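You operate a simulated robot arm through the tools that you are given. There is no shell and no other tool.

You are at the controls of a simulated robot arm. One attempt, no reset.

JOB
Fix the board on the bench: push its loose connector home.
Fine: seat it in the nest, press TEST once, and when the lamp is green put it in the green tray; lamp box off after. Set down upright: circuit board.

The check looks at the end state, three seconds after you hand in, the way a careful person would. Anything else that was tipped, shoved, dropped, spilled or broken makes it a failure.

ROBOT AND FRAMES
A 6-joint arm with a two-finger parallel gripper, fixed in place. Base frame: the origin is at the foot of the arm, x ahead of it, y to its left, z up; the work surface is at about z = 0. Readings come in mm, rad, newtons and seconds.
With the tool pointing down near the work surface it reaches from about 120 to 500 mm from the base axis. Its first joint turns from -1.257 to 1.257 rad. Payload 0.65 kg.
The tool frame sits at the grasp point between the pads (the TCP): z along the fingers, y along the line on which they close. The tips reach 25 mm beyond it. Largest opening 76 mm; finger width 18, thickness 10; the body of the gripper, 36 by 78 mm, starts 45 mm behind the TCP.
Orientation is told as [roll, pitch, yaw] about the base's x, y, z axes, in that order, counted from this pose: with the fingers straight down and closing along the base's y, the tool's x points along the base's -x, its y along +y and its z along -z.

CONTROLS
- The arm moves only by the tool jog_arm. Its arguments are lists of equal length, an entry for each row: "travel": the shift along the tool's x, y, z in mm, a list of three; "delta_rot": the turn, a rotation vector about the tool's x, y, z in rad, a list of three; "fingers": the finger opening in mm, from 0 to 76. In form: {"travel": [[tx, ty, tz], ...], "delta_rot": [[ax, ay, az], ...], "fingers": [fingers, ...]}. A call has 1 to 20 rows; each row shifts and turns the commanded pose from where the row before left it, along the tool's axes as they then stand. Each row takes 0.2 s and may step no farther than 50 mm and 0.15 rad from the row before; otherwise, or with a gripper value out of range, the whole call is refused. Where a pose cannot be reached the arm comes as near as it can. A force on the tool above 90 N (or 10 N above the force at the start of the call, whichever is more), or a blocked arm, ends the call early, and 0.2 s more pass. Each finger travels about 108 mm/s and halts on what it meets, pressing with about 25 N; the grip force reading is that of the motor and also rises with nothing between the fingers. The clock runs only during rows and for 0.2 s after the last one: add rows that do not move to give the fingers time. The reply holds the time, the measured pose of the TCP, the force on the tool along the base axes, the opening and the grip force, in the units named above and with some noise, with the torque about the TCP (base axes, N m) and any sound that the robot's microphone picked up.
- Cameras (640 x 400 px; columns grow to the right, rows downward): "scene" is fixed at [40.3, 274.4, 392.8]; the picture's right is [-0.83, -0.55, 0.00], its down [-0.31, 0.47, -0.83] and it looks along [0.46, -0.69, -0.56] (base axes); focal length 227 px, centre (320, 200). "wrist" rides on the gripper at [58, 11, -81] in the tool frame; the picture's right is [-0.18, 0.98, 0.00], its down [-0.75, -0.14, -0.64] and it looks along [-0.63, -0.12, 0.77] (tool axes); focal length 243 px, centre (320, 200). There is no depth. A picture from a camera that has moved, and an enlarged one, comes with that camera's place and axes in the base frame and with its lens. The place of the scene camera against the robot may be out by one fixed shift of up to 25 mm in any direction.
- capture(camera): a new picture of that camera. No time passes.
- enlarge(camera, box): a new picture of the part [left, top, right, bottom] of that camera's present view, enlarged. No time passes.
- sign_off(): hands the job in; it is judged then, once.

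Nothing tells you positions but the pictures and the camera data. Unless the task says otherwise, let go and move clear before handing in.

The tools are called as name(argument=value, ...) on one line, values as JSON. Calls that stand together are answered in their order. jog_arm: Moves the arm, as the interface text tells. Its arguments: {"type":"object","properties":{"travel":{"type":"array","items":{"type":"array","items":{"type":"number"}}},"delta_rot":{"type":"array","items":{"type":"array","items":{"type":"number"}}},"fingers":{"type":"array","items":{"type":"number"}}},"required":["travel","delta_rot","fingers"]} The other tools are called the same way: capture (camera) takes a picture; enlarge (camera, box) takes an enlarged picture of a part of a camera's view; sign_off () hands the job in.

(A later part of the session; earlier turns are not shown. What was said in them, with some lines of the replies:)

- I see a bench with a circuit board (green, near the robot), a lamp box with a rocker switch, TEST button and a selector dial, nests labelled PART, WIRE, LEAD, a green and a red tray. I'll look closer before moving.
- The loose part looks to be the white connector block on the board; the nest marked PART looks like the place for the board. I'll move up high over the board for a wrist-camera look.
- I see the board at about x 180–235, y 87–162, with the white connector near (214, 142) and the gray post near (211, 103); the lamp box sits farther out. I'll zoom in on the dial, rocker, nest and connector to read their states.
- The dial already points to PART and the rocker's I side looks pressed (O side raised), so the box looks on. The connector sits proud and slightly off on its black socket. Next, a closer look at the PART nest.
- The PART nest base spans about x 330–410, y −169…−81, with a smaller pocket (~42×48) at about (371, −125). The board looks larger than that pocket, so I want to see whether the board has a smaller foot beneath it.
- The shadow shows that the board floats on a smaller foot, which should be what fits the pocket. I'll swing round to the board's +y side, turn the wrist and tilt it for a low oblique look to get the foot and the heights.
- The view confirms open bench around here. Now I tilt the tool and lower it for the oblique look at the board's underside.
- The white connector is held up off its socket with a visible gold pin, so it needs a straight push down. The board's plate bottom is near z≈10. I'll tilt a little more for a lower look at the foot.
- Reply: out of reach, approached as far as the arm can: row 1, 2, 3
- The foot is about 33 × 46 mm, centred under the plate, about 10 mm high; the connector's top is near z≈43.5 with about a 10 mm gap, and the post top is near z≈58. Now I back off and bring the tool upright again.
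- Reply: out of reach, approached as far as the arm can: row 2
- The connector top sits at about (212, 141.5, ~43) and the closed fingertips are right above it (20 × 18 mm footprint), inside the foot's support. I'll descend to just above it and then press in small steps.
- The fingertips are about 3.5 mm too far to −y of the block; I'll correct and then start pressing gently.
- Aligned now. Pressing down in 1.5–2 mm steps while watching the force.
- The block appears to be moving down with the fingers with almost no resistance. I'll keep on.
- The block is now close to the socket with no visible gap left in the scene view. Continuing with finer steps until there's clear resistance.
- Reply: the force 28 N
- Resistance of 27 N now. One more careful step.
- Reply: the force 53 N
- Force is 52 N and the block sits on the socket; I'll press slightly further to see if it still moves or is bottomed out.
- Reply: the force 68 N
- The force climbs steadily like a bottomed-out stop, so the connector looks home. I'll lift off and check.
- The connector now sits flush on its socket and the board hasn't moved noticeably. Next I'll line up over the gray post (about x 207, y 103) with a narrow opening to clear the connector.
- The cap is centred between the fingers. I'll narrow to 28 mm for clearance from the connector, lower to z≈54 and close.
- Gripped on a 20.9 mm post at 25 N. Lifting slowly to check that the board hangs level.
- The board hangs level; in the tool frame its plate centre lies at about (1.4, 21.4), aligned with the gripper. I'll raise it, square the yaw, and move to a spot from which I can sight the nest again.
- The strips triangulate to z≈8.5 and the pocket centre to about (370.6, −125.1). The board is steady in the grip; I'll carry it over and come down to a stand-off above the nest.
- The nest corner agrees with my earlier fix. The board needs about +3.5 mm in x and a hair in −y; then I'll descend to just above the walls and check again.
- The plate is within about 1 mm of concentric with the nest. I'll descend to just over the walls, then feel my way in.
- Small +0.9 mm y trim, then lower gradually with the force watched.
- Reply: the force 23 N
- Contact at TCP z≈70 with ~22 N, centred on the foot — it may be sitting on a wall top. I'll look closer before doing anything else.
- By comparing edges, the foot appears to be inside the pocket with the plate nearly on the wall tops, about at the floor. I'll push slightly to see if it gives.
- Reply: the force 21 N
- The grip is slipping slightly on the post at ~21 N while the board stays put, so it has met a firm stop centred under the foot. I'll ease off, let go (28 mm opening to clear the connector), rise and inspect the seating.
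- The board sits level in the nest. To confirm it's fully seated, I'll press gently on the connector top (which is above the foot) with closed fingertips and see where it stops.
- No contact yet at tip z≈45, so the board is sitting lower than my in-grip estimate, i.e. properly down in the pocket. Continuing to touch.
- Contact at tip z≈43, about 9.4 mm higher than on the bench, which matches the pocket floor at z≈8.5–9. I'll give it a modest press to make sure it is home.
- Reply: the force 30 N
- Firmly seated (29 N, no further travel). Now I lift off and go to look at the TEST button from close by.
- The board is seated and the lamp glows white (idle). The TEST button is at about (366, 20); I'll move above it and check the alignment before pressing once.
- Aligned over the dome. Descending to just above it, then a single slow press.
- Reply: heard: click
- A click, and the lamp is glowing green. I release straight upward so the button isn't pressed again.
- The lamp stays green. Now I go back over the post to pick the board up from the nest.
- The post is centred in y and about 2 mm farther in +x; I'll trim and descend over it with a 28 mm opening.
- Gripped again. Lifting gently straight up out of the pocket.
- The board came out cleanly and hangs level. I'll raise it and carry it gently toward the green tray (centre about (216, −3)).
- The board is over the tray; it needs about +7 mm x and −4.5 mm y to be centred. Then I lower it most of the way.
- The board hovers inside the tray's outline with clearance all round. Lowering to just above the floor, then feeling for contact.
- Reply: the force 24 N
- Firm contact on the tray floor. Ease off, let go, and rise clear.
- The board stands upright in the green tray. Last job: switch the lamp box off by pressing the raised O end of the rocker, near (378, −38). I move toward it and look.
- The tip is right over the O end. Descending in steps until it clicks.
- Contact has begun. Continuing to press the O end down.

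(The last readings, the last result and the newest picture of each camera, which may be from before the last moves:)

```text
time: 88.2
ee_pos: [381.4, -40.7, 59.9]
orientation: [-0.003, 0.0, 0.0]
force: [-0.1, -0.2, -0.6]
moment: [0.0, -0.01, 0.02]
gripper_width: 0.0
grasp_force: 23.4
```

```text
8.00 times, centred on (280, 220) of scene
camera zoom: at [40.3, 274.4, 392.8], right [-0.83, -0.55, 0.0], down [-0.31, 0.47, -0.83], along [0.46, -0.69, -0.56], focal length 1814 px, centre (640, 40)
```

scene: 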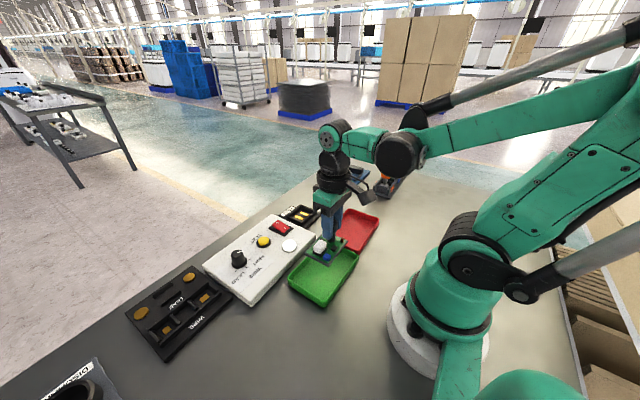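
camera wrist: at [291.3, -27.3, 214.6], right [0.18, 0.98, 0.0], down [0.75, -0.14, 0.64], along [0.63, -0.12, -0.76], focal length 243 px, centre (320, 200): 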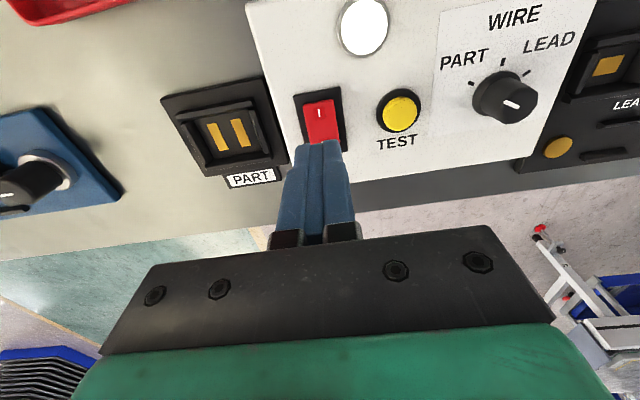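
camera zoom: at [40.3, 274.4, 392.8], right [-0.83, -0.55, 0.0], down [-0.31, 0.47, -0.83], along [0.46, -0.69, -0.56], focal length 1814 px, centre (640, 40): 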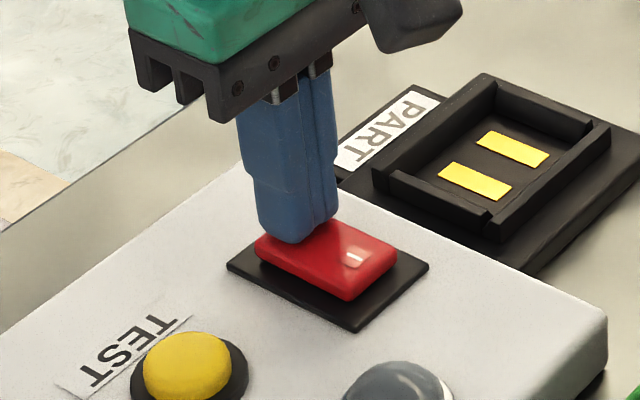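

The lamp has gone dark — the rocker is moving over to O. A bit more to make sure it's fully over, then lift.

jog_arm(travel=[[0, 0, 1], [0, 0, 1], [0, 0, 0]], delta_rot=[[0, 0, 0], [0, 0, 0], [0, 0, 0]], fingers=[0, 0, 0])

enlarge(camera="scene", box=[250, 195, 310, 245])

```text
time: 89.0
ee_pos: [381.5, -41.4, 60.4]
orientation: [-0.001, 0.001, 0.001]
force: [-4.4, 0.3, 54.4]
moment: [0.01, 0.58, -0.05]
gripper_width: 0.0
grasp_force: 23.4
```

```text
8.00 times, centred on (280, 220) of scene
camera zoom: at [40.1, 274.4, 392.8], right [-0.83, -0.55, 0.0], down [-0.31, 0.47, -0.83], along [0.46, -0.69, -0.56], focal length 1814 px, centre (640, 40)
```

zoom: 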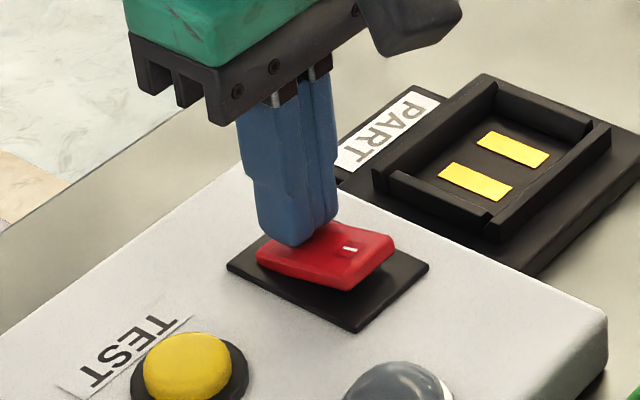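

The rocker is now fully over to O and the lamp is off. Lifting clear and moving away for a last check.

jog_arm(travel=[[0, 0, -2], [0, 0, -10], [0, 0, -35], [0, 0, -45], [0, 0, -45], [0, 0, -40], [0, 0, 0], [0, 0, 0]], delta_rot=[[0, 0, 0], [0, 0, 0], [0, 0, 0], [0, 0, 0], [0, 0, 0], [0, 0, 0], [0, 0, 0], [0, 0, 0]], fingers=[0, 0, 0, 0, 0, 0, 0, 0])

capture(camera="scene")

enlarge(camera="scene", box=[210, 190, 330, 300])

enlarge(camera="scene", box=[280, 215, 390, 310])

capture(camera="wrist")

```text
time: 90.8
ee_pos: [382.2, -37.4, 241.4]
orientation: [-0.002, -0.002, 0.0]
force: [0.5, 0.0, 0.4]
moment: [0.0, 0.05, -0.04]
gripper_width: 0.1
grasp_force: 23.3
```

```text
taken
```

scene: 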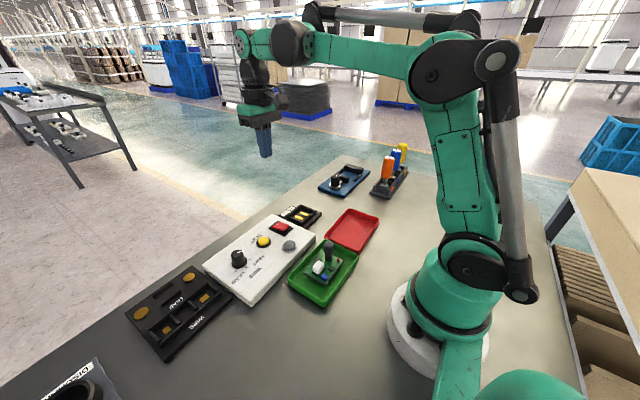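

```text
3.64 times, centred on (270, 245) of scene
camera zoom: at [40.3, 274.4, 392.8], right [-0.83, -0.55, 0.0], down [-0.31, 0.47, -0.83], along [0.46, -0.69, -0.56], focal length 824 px, centre (502, 36)
```

zoom: 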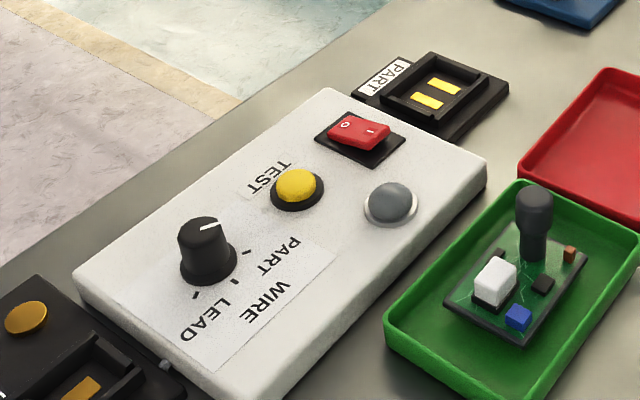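

```text
4.21 times, centred on (335, 262) of scene
camera zoom: at [40.3, 274.4, 392.8], right [-0.83, -0.55, 0.0], down [-0.31, 0.47, -0.83], along [0.46, -0.69, -0.56], focal length 954 px, centre (257, -63)
```

zoom: 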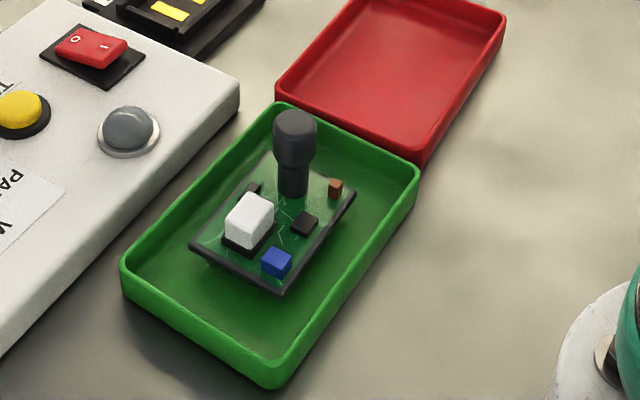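

```text
taken
camera wrist: at [325.0, -27.3, 321.2], right [0.18, 0.98, 0.0], down [0.75, -0.14, 0.64], along [0.63, -0.12, -0.76], focal length 243 px, centre (320, 200)
```

wrist: 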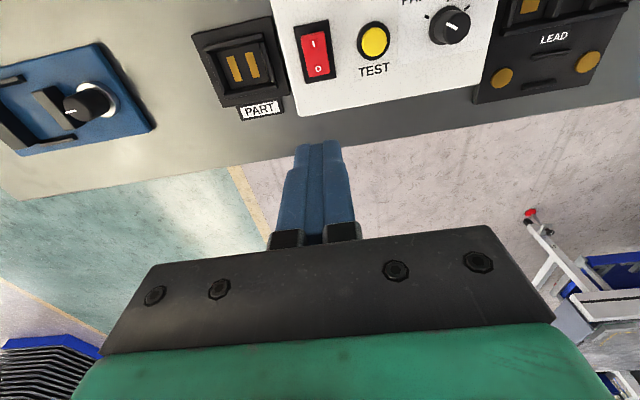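

The lamp is off and the rocker is on O. The board stands upright in the green tray with its connector home. Everything else looks as it did at the start, and the arm is clear with nothing in the grip, so I'm handing in.

sign_off()

```text
The job is handed in.
```

The board is fixed and tested. It now stands upright in the green tray, and the lamp box is off.

- **Connector:** I pushed the white connector straight down until it stopped firmly at about 66 N. It stayed flush on its socket afterwards.
- **Nest:** The board went into the PART nest. A light press with the fingertips confirmed it was fully down before testing.
- **Test:** I pressed TEST once and heard one click, and the lamp turned green. The dial was already on PART, so I left it alone.
- **Tray:** I set the board down by its post, let go and checked that it sat upright. The post slipped a few millimetres in the grip on both carries, but the board stayed level and nothing was dropped.
- **Lamp box:** The rocker is fully over to O and the lamp is dark.

In the last pictures nothing else on the bench looked moved, and the arm was clear with its gripper empty when I handed in.
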